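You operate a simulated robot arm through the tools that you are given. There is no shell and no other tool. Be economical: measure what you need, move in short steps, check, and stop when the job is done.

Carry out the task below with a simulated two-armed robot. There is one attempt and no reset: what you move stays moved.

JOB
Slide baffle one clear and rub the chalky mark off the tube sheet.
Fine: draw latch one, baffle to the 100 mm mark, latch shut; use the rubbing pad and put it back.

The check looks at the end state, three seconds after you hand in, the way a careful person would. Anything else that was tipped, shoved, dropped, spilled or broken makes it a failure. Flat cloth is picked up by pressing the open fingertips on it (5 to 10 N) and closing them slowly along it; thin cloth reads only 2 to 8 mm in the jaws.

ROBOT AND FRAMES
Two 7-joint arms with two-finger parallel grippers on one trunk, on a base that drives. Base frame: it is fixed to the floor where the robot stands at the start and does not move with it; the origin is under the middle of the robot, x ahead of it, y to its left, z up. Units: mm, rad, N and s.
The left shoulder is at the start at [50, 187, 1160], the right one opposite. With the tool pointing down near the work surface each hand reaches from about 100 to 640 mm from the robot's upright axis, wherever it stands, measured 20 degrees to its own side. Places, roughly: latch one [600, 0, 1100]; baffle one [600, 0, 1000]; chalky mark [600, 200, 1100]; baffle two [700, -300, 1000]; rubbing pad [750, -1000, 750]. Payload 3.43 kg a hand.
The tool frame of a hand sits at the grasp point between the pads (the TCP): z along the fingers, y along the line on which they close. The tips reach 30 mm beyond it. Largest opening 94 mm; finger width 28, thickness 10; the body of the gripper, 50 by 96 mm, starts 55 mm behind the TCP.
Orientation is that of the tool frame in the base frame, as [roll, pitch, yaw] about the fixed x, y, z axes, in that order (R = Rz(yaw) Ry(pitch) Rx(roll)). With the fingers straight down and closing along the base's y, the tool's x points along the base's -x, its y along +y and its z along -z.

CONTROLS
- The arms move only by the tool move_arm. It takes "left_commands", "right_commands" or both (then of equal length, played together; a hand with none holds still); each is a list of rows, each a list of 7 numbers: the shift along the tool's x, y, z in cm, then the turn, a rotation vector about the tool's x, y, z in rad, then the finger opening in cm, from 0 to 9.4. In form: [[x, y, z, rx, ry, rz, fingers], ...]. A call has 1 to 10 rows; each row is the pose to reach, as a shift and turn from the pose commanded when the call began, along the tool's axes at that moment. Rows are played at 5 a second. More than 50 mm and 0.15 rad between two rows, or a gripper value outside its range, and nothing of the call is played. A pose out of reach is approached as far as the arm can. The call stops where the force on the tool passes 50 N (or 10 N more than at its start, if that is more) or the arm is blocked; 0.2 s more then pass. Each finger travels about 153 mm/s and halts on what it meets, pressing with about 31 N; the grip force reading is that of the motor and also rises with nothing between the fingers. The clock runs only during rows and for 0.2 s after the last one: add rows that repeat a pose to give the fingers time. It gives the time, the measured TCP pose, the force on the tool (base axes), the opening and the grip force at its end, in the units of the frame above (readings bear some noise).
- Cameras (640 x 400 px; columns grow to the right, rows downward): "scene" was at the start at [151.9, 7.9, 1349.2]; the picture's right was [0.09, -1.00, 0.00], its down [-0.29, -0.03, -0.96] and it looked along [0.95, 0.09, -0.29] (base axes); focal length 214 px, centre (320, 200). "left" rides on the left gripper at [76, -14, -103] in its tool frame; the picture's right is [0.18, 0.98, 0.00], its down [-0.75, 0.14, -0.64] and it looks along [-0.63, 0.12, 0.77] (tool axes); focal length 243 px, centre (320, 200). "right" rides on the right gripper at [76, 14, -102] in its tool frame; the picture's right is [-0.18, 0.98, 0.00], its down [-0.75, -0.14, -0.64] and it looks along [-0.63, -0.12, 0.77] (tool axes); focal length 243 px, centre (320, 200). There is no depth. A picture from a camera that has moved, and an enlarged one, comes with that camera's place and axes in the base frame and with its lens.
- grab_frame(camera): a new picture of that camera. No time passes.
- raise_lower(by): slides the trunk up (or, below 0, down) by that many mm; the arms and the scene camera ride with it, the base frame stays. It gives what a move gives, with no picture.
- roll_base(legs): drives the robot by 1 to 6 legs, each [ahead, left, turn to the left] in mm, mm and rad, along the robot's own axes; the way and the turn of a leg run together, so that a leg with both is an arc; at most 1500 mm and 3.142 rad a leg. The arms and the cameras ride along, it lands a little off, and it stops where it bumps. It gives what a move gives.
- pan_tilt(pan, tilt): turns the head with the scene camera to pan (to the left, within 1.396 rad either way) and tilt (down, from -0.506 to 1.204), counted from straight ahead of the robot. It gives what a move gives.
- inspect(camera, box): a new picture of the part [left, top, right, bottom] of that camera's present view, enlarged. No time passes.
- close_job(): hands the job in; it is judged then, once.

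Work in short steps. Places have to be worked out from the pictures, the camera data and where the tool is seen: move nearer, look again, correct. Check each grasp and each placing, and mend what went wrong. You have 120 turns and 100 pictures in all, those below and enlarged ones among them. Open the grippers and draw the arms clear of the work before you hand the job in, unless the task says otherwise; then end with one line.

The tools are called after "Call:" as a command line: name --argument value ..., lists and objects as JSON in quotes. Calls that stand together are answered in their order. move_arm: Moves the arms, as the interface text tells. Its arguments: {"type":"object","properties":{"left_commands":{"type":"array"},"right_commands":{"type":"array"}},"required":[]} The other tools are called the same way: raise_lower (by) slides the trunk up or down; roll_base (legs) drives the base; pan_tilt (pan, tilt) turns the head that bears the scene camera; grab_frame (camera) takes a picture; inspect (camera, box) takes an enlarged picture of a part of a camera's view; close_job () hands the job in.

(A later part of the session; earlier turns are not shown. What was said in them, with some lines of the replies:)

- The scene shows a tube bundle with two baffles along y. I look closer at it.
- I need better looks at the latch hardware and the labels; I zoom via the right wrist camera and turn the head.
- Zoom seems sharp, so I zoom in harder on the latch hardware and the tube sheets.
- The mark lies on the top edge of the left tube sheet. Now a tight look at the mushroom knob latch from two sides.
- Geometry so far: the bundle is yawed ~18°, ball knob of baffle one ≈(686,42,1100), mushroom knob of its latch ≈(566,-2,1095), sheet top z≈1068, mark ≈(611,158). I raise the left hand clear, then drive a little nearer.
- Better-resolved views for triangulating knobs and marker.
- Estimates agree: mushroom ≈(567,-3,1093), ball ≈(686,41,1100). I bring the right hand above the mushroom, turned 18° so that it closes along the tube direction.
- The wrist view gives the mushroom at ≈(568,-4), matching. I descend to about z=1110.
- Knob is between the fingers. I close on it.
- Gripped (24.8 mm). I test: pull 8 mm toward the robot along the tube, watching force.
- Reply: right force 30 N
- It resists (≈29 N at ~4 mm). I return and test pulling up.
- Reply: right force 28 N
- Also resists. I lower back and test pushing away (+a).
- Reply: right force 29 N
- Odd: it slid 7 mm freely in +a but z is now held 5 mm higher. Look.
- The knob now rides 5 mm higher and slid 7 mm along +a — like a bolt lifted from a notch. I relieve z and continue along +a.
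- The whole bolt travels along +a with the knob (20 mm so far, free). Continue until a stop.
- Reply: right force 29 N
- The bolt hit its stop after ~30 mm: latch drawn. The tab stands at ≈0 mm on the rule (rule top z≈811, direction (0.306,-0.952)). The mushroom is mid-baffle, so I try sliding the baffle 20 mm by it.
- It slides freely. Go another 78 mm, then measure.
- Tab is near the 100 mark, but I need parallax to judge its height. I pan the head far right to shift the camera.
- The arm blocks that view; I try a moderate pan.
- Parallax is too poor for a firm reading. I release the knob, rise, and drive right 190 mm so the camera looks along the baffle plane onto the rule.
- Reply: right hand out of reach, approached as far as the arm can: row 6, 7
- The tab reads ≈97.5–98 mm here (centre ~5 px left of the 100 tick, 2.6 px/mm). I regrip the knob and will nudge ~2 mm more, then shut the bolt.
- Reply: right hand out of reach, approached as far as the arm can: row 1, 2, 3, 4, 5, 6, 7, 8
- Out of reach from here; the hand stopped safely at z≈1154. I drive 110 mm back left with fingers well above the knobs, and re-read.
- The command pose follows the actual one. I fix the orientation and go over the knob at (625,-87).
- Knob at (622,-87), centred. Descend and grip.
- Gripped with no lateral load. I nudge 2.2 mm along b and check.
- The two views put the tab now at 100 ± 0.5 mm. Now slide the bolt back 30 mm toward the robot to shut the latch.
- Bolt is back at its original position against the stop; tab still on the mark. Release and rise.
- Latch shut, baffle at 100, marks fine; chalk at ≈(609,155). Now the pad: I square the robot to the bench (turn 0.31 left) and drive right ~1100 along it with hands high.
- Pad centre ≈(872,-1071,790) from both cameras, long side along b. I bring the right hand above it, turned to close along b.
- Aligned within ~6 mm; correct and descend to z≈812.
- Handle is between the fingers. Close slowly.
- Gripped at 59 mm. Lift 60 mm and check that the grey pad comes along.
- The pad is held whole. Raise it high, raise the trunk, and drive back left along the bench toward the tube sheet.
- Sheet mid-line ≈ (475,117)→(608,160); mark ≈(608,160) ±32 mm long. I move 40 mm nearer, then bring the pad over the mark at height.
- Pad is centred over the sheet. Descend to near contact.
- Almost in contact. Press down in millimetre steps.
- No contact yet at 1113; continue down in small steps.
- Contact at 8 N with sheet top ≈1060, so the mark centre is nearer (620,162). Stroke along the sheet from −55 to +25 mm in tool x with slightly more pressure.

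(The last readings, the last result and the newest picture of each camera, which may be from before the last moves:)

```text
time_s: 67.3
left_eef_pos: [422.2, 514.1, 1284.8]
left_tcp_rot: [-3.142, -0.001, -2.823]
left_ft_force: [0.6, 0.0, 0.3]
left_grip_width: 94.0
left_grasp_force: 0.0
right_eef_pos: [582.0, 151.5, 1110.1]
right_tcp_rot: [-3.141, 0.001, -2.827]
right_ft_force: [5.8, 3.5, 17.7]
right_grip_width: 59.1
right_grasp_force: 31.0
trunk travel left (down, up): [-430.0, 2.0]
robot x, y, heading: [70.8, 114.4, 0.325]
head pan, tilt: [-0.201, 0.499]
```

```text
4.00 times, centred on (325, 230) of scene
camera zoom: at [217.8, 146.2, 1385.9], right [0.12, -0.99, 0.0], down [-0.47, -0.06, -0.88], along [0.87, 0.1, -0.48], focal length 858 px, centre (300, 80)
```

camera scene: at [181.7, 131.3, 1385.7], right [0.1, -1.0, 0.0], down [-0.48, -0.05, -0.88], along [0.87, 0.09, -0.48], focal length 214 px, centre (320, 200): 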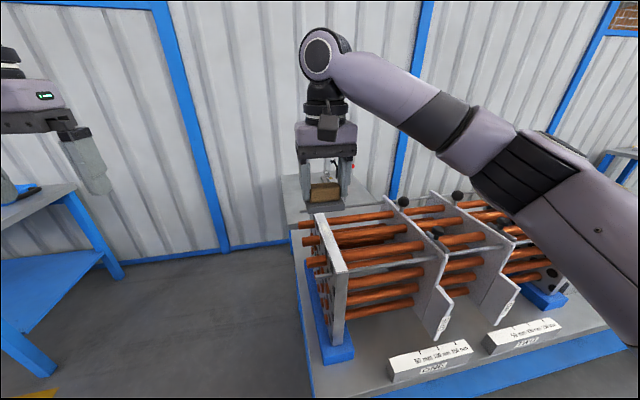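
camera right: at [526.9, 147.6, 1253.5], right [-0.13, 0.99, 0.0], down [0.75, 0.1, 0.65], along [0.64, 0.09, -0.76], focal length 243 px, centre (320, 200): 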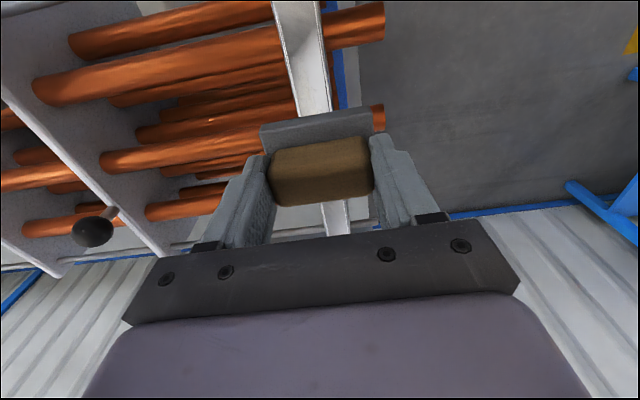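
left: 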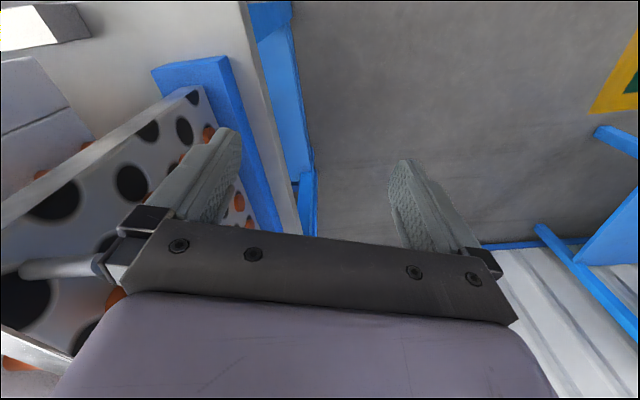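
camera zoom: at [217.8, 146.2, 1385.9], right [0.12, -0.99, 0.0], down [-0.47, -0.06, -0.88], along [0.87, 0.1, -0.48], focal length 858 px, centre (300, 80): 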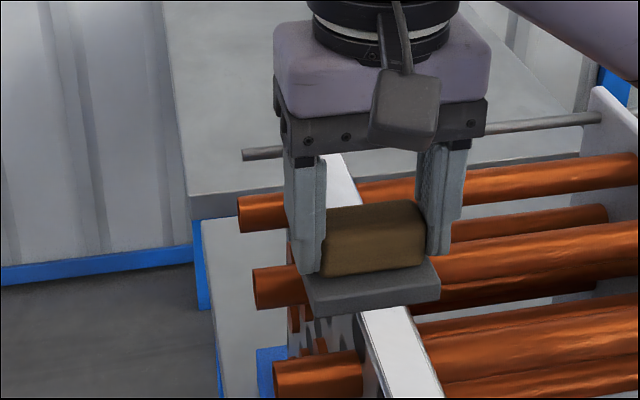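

Pressing 18 N steadily, pad stays on. Several more strokes, with small sideways shifts to cover the full width.

Call:
move_arm --right_commands '[[-2, 0.3, 0, 0, 0, 0, 4], [-4, 0.3, 0, 0, 0, 0, 4], [-6, 0.3, 0, 0, 0, 0, 4], [-8, 0.3, 0, 0, 0, 0, 4], [-8, -0.3, 0, 0, 0, 0, 4], [-6, -0.3, 0, 0, 0, 0, 4], [-4, -0.3, 0, 0, 0, 0, 4], [-2, -0.3, 0, 0, 0, 0, 4], [0, -0.3, 0, 0, 0, 0, 4], [0, 0, 0, 0, 0, 0, 4]]'

Call:
move_arm --right_commands '[[-2, 0, 0, 0, 0, 0, 4], [-4, 0, 0, 0, 0, 0, 4], [-6, 0, 0, 0, 0, 0, 4], [-8, 0, 0, 0, 0, 0, 4], [-6, 0, 0, 0, 0, 0, 4], [-4, 0, 0, 0, 0, 0, 4], [-6, 0, 0, 0, 0, 0, 4], [-4, 0, 0, 0, 0, 0, 4], [-2, 0, 0, 0, 0, 0, 4], [0, 0, 0, 0, 0, 0, 4]]'

Call:
move_arm --right_commands '[[0, 0, -2, 0, 0, 0, 4], [0, 0, -5, 0, 0, 0, 4], [0, 0, -9, 0, 0, 0, 4], [0, 0, -12, 0, 0, 0, 4], [2, 0, -12, 0, 0, 0, 4]]'

Call:
inspect --camera "scene" --box '[290, 180, 360, 280]'

Call:
grab_frame --camera "right"

```text
time_s: 69.5
left_eef_pos: [420.5, 512.6, 1287.4]
left_tcp_rot: [3.141, 0.001, -2.825]
left_ft_force: [-0.4, -0.3, -0.6]
left_grip_width: 94.0
left_grasp_force: 0.0
right_eef_pos: [583.1, 149.5, 1110.8]
right_tcp_rot: [-3.14, 0.001, -2.828]
right_ft_force: [7.1, -5.1, 20.8]
right_grip_width: 59.1
right_grasp_force: 30.9
trunk travel left (down, up): [-430.0, 2.0]
robot x, y, heading: [74.7, 116.2, 0.317]
head pan, tilt: [-0.201, 0.499]
```

```text
time_s: 71.7
left_eef_pos: [421.1, 513.3, 1284.4]
left_tcp_rot: [3.141, 0.0, -2.823]
left_ft_force: [-0.4, 0.4, -0.4]
left_grip_width: 94.0
left_grasp_force: 0.1
right_eef_pos: [583.1, 149.8, 1109.3]
right_tcp_rot: [3.141, -0.003, -2.826]
right_ft_force: [1.2, -0.4, 4.8]
right_grip_width: 59.0
right_grasp_force: 31.0
trunk travel left (down, up): [-430.0, 2.0]
robot x, y, heading: [67.9, 117.5, 0.317]
head pan, tilt: [-0.201, 0.499]
```

```text
time_s: 72.9
left_eef_pos: [423.0, 513.5, 1286.4]
left_tcp_rot: [-3.141, 0.002, -2.825]
left_ft_force: [1.1, 0.2, -0.2]
left_grip_width: 94.0
left_grasp_force: 0.0
right_eef_pos: [563.7, 144.4, 1229.4]
right_tcp_rot: [-3.141, -0.002, -2.824]
right_ft_force: [0.4, 0.1, -0.4]
right_grip_width: 59.0
right_grasp_force: 31.0
trunk travel left (down, up): [-430.0, 2.0]
robot x, y, heading: [72.2, 117.2, 0.315]
head pan, tilt: [-0.201, 0.499]
```

```text
4.00 times, centred on (325, 230) of scene
camera zoom: at [218.5, 145.3, 1385.8], right [0.12, -0.99, 0.0], down [-0.48, -0.06, -0.88], along [0.87, 0.1, -0.48], focal length 858 px, centre (300, 80)
```

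zoom: 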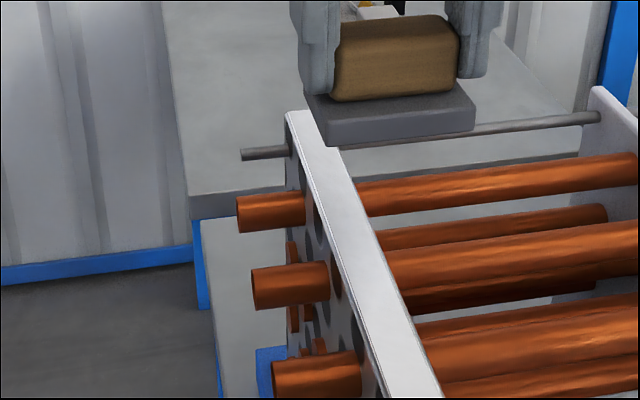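

```text
28 pictures are left
camera right: at [486.8, 134.1, 1331.8], right [-0.13, 0.99, 0.0], down [0.76, 0.1, 0.64], along [0.63, 0.08, -0.77], focal length 243 px, centre (320, 200)
```

right: 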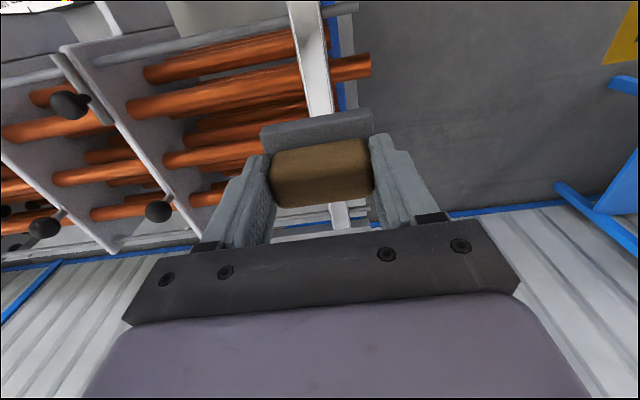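

The mark appears gone. I zoom closely to confirm.

Call:
inspect --camera "scene" --box '[310, 205, 350, 245]'

Call:
inspect --camera "scene" --box '[320, 235, 360, 295]'

```text
10.00 times, centred on (330, 225) of scene
camera zoom: at [218.5, 145.3, 1385.8], right [0.12, -0.99, 0.0], down [-0.48, -0.06, -0.88], along [0.87, 0.1, -0.48], focal length 2145 px, centre (220, -50)
```

zoom: 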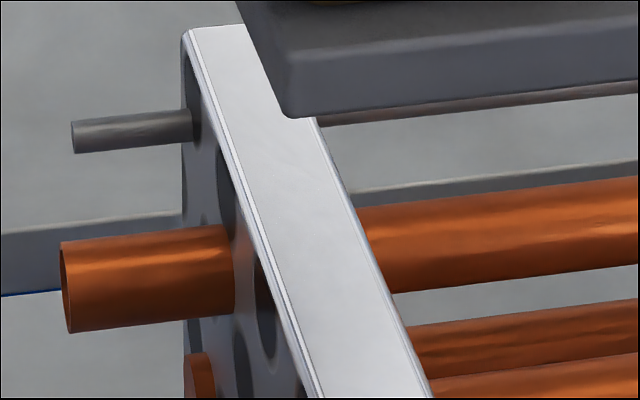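

```text
6.67 times, centred on (340, 265) of scene
camera zoom: at [218.5, 145.3, 1385.8], right [0.12, -0.99, 0.0], down [-0.48, -0.06, -0.88], along [0.87, 0.1, -0.48], focal length 1430 px, centre (187, -233)
```

zoom: 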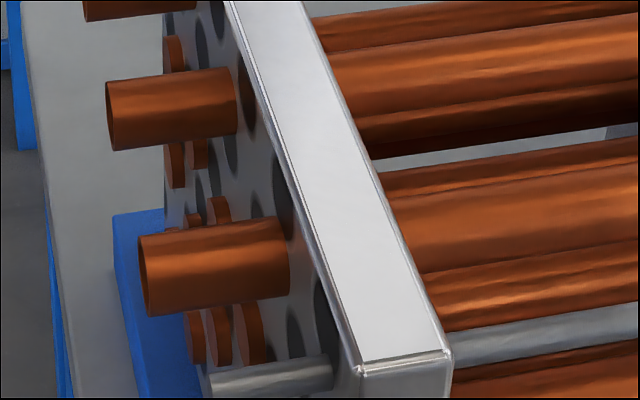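

The sheet is clean along its length. Now carry the pad back to its place.

Call:
roll_base --legs '[[-109, 0, 0], [0, -1279, 0]]'

Call:
raise_lower --by -55

Call:
pan_tilt --pan -0.3 --tilt 0.75

Call:
grab_frame --camera "scene"

```text
time_s: 80.2
left_eef_pos: [726.5, -733.3, 1285.4]
left_tcp_rot: [3.141, 0.001, -2.803]
left_ft_force: [-0.8, -0.1, 0.0]
left_grip_width: 94.0
left_grasp_force: 0.2
right_eef_pos: [875.6, -1099.2, 1227.5]
right_tcp_rot: [-3.141, -0.001, -2.805]
right_ft_force: [-0.3, -0.2, -0.2]
right_grip_width: 59.4
right_grasp_force: 31.1
trunk travel left (down, up): [-430.0, 2.0]
robot x, y, heading: [384.2, -1137.8, 0.337]
head pan, tilt: [-0.201, 0.499]
```

```text
time_s: 81.2
left_eef_pos: [726.0, -734.1, 1231.0]
left_tcp_rot: [-3.14, 0.0, -2.802]
left_ft_force: [0.3, -0.6, -0.6]
left_grip_width: 93.7
left_grasp_force: 0.0
right_eef_pos: [876.1, -1100.5, 1174.4]
right_tcp_rot: [3.141, -0.003, -2.805]
right_ft_force: [0.3, -0.4, -0.7]
right_grip_width: 59.1
right_grasp_force: 31.1
trunk travel left (down, up): [-375.0, 57.0]
robot x, y, heading: [386.3, -1133.1, 0.331]
head pan, tilt: [-0.201, 0.499]
```

```text
time_s: 81.9
left_eef_pos: [727.2, -734.0, 1229.8]
left_tcp_rot: [-3.141, 0.0, -2.803]
left_ft_force: [0.2, 0.0, 0.1]
left_grip_width: 93.7
left_grasp_force: 0.1
right_eef_pos: [876.4, -1099.6, 1172.9]
right_tcp_rot: [3.141, -0.003, -2.806]
right_ft_force: [-0.4, -0.3, -0.9]
right_grip_width: 59.2
right_grasp_force: 31.7
trunk travel left (down, up): [-375.0, 57.0]
robot x, y, heading: [385.0, -1138.5, 0.336]
head pan, tilt: [-0.3, 0.75]
```

```text
25 pictures are left
camera scene: at [522.6, -1114.9, 1308.8], right [0.04, -1.0, 0.0], down [-0.68, -0.03, -0.73], along [0.73, 0.03, -0.68], focal length 214 px, centre (320, 200)
```

scene: 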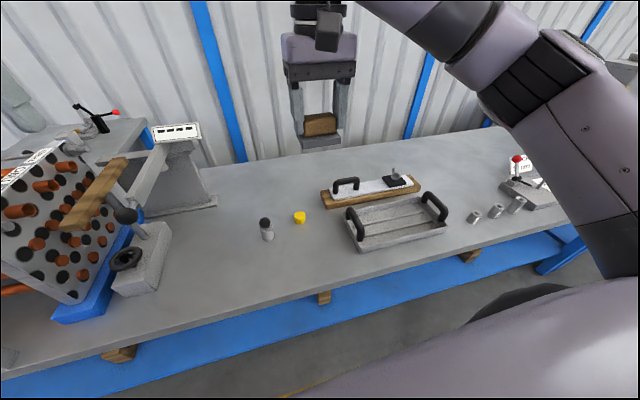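

Target is the recorded grip pose (870,-1071,810, yaw -2.826). Go there to z≈840 first.

Call:
move_arm --right_commands '[[-0.1, 1.0, 4, 0, 0, 0.01, 4], [-0.2, 2.0, 8, 0, 0, 0.02, 4], [-0.34, 2.9, 12, 0, 0, 0.02, 4], [-0.34, 2.9, 16.5, 0, 0, 0.02, 4], [-0.34, 2.9, 21, 0, 0, 0.02, 4], [-0.34, 2.9, 25.5, 0, 0, 0.02, 4], [-0.34, 2.9, 30, 0, 0, 0.02, 4], [-0.34, 2.9, 33.3, 0, 0, 0.02, 4], [-0.34, 2.9, 33.3, 0, 0, 0.02, 4]]'

Call:
inspect --camera "scene" --box '[250, 160, 370, 270]'

```text
time_s: 83.9
left_eef_pos: [726.6, -734.5, 1229.6]
left_tcp_rot: [-3.141, 0.0, -2.802]
left_ft_force: [0.2, -0.2, 0.2]
left_grip_width: 94.0
left_grasp_force: 0.1
right_eef_pos: [867.1, -1071.4, 841.4]
right_tcp_rot: [3.14, -0.004, -2.825]
right_ft_force: [0.5, -0.5, -1.0]
right_grip_width: 59.2
right_grasp_force: 30.7
trunk travel left (down, up): [-375.0, 57.0]
robot x, y, heading: [382.2, -1135.5, 0.337]
head pan, tilt: [-0.3, 0.75]
```

```text
3.64 times, centred on (310, 215) of scene
camera zoom: at [522.6, -1114.9, 1308.8], right [0.04, -1.0, 0.0], down [-0.68, -0.03, -0.73], along [0.73, 0.03, -0.68], focal length 780 px, centre (356, 146)
```

zoom: 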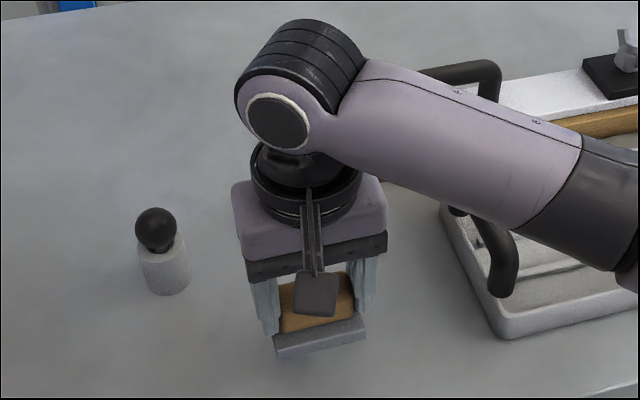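

Correct 3 mm and lower gently until contact.

Call:
move_arm --right_commands '[[-0.25, 0.1, 1, 0, 0, 0, 4], [-0.25, 0.1, 2, 0, 0, 0, 4], [-0.25, 0.1, 2.7, 0, 0, 0, 4], [-0.25, 0.1, 3.0, 0, 0, 0, 4], [-0.25, 0.1, 3.15, 0, 0, 0, 4], [-0.25, 0.1, 3.15, 0, 0, 0, 4]]'

```text
time_s: 85.3
left_eef_pos: [726.3, -734.4, 1229.3]
left_tcp_rot: [3.14, -0.001, -2.803]
left_ft_force: [0.0, -0.6, 0.5]
left_grip_width: 94.1
left_grasp_force: 0.0
right_eef_pos: [869.6, -1068.9, 809.5]
right_tcp_rot: [3.14, 0.0, -2.825]
right_ft_force: [0.2, -0.3, 6.6]
right_grip_width: 59.1
right_grasp_force: 31.2
trunk travel left (down, up): [-375.0, 57.0]
robot x, y, heading: [386.0, -1137.5, 0.341]
head pan, tilt: [-0.3, 0.75]
```

Contact at the original height (6.6 N). Open and rise.

Call:
move_arm --right_commands '[[0, 0, -0.05, 0, 0, 0, 6.5], [0, 0, -0.05, 0, 0, 0, 8], [0, 0, -0.05, 0, 0, 0, 9], [0, 0, -0.05, 0, 0, 0, 9], [0, 0, -3, 0, 0, 0, 9], [0, 0, -7, 0, 0, 0, 9], [0, 0, -11, 0, 0, 0, 9], [0, 0, -15, 0, 0, 0, 9], [0, 0, -19, 0, 0, 0, 9]]'

Call:
inspect --camera "scene" --box '[250, 190, 370, 270]'

```text
time_s: 87.3
left_eef_pos: [726.3, -734.0, 1230.6]
left_tcp_rot: [3.141, -0.001, -2.804]
left_ft_force: [1.1, 0.8, 0.0]
left_grip_width: 94.1
left_grasp_force: 0.0
right_eef_pos: [870.3, -1069.2, 1000.8]
right_tcp_rot: [3.141, -0.004, -2.822]
right_ft_force: [0.3, -0.7, 0.9]
right_grip_width: 89.7
right_grasp_force: 0.1
trunk travel left (down, up): [-375.0, 57.0]
robot x, y, heading: [388.1, -1134.4, 0.337]
head pan, tilt: [-0.3, 0.75]
```

```text
5.00 times, centred on (310, 230) of scene
camera zoom: at [522.3, -1114.9, 1308.7], right [0.04, -1.0, 0.0], down [-0.68, -0.03, -0.73], along [0.73, 0.03, -0.68], focal length 1072 px, centre (370, 50)
```

zoom: 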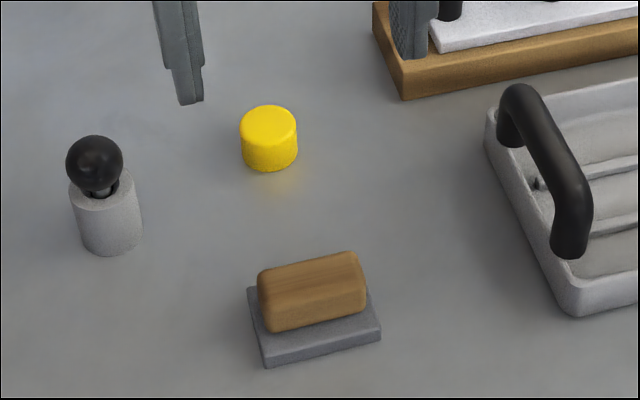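

Pad is back in place, flat. I raise the hand, drive back, and do a final check of tab and latch looking along the baffle.

Call:
move_arm --right_commands '[[0, 0, -4, 0, 0, 0, 9], [0, 0, -8, 0, 0, 0, 9], [0, 0, -12, 0, 0, 0, 9], [0, 0, -16, 0, 0, 0, 9], [0, 0, -20, 0, 0, 0, 9], [3, 0, -22, 0, 0, 0, 9]]'

Call:
roll_base --legs '[[-40, 0, -0.02], [0, 920, 0]]'

Call:
pan_tilt --pan 0 --tilt 0.7

Call:
grab_frame --camera "scene"

```text
time_s: 88.7
left_eef_pos: [725.6, -734.1, 1230.3]
left_tcp_rot: [-3.141, 0.0, -2.803]
left_ft_force: [0.3, -0.4, -0.4]
left_grip_width: 94.1
left_grasp_force: 0.0
right_eef_pos: [841.3, -1079.7, 1219.6]
right_tcp_rot: [-3.14, -0.001, -2.826]
right_ft_force: [-0.2, -0.4, -0.6]
right_grip_width: 90.1
right_grasp_force: 0.1
trunk travel left (down, up): [-375.0, 57.0]
robot x, y, heading: [382.9, -1135.3, 0.336]
head pan, tilt: [-0.3, 0.75]
```

```text
time_s: 94.1
left_eef_pos: [423.1, 123.2, 1228.9]
left_tcp_rot: [-3.14, -0.001, -2.841]
left_ft_force: [0.4, -0.5, 0.6]
left_grip_width: 94.1
left_grasp_force: 0.1
right_eef_pos: [526.9, -227.1, 1218.9]
right_tcp_rot: [-3.141, -0.002, -2.861]
right_ft_force: [0.5, -0.5, -0.1]
right_grip_width: 89.7
right_grasp_force: 0.0
trunk travel left (down, up): [-375.0, 57.0]
robot x, y, heading: [68.4, -268.4, 0.298]
head pan, tilt: [-0.3, 0.75]
```

```text
time_s: 94.9
left_eef_pos: [422.9, 122.4, 1230.0]
left_tcp_rot: [3.141, -0.001, -2.841]
left_ft_force: [-0.2, 0.1, 0.1]
left_grip_width: 94.0
left_grasp_force: 0.0
right_eef_pos: [526.1, -226.5, 1218.7]
right_tcp_rot: [-3.141, -0.002, -2.864]
right_ft_force: [-0.1, 0.4, -0.5]
right_grip_width: 89.8
right_grasp_force: 0.0
trunk travel left (down, up): [-375.0, 57.0]
robot x, y, heading: [66.6, -264.6, 0.298]
head pan, tilt: [0.0, 0.7]
```

```text
22 pictures are left
camera scene: at [203.4, -225.6, 1313.0], right [0.29, -0.96, 0.0], down [-0.62, -0.19, -0.76], along [0.73, 0.23, -0.64], focal length 214 px, centre (320, 200)
```

scene: 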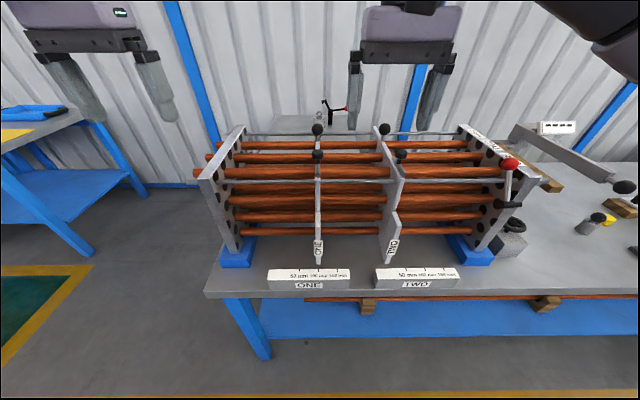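

Perfectly aligned view; zoom on tab and latches.

Call:
inspect --camera "scene" --box '[290, 230, 350, 290]'

Call:
inspect --camera "scene" --box '[295, 115, 425, 190]'

```text
6.67 times, centred on (320, 260) of scene
camera zoom: at [203.4, -225.6, 1313.0], right [0.29, -0.96, 0.0], down [-0.62, -0.19, -0.76], along [0.73, 0.23, -0.64], focal length 1430 px, centre (320, -200)
```

zoom: 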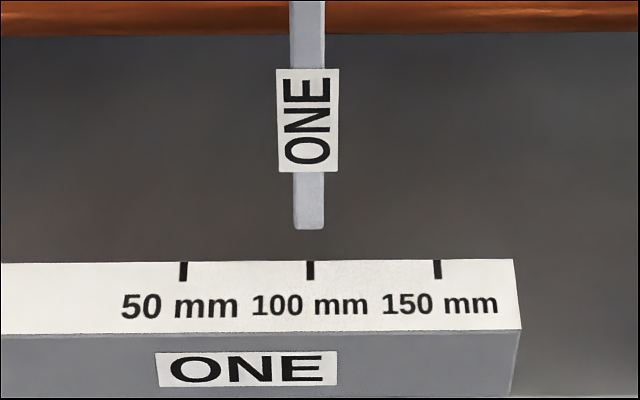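

```text
4.92 times, centred on (360, 152) of scene
camera zoom: at [203.4, -225.6, 1313.0], right [0.29, -0.96, 0.0], down [-0.62, -0.19, -0.76], along [0.73, 0.23, -0.64], focal length 1056 px, centre (123, 434)
```

zoom: 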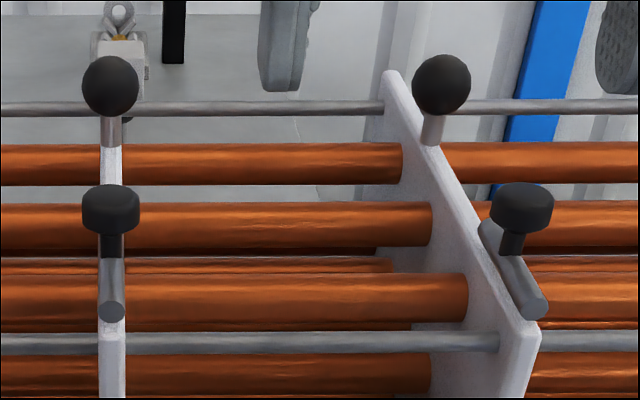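

Tab is exactly on the 100 mark and latch one sits like the shut latch two. I back the robot off so both hands are clear.

Call:
roll_base --legs '[[-300, 0, 0]]'

Call:
grab_frame --camera "scene"

```text
time_s: 96.9
left_eef_pos: [133.9, 31.4, 1229.4]
left_tcp_rot: [3.14, 0.0, -2.845]
left_ft_force: [0.4, -0.1, 0.1]
left_grip_width: 94.1
left_grasp_force: 0.1
right_eef_pos: [234.0, -319.1, 1218.5]
right_tcp_rot: [3.141, -0.002, -2.869]
right_ft_force: [0.1, -0.4, 0.9]
right_grip_width: 89.9
right_grasp_force: 0.0
trunk travel left (down, up): [-375.0, 57.0]
robot x, y, heading: [-223.5, -357.0, 0.296]
head pan, tilt: [0.0, 0.7]
```

```text
19 pictures are left
camera scene: at [-88.1, -315.4, 1313.1], right [0.29, -0.96, 0.0], down [-0.62, -0.19, -0.77], along [0.73, 0.22, -0.64], focal length 214 px, centre (320, 200)
```

scene: 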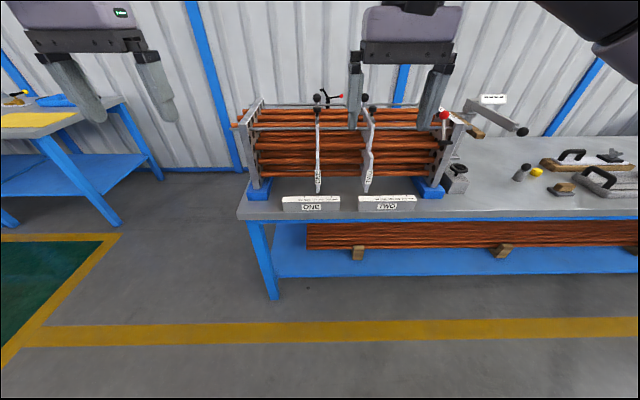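

All is in order and clear; handing in.

Call:
close_job

```text
The job is handed in.
```

The job is finished and handed in: baffle one sits at the 100 mm mark with latch one shut, the chalky mark is rubbed off the tube sheet, and the pad is back in its place within a few millimetres.
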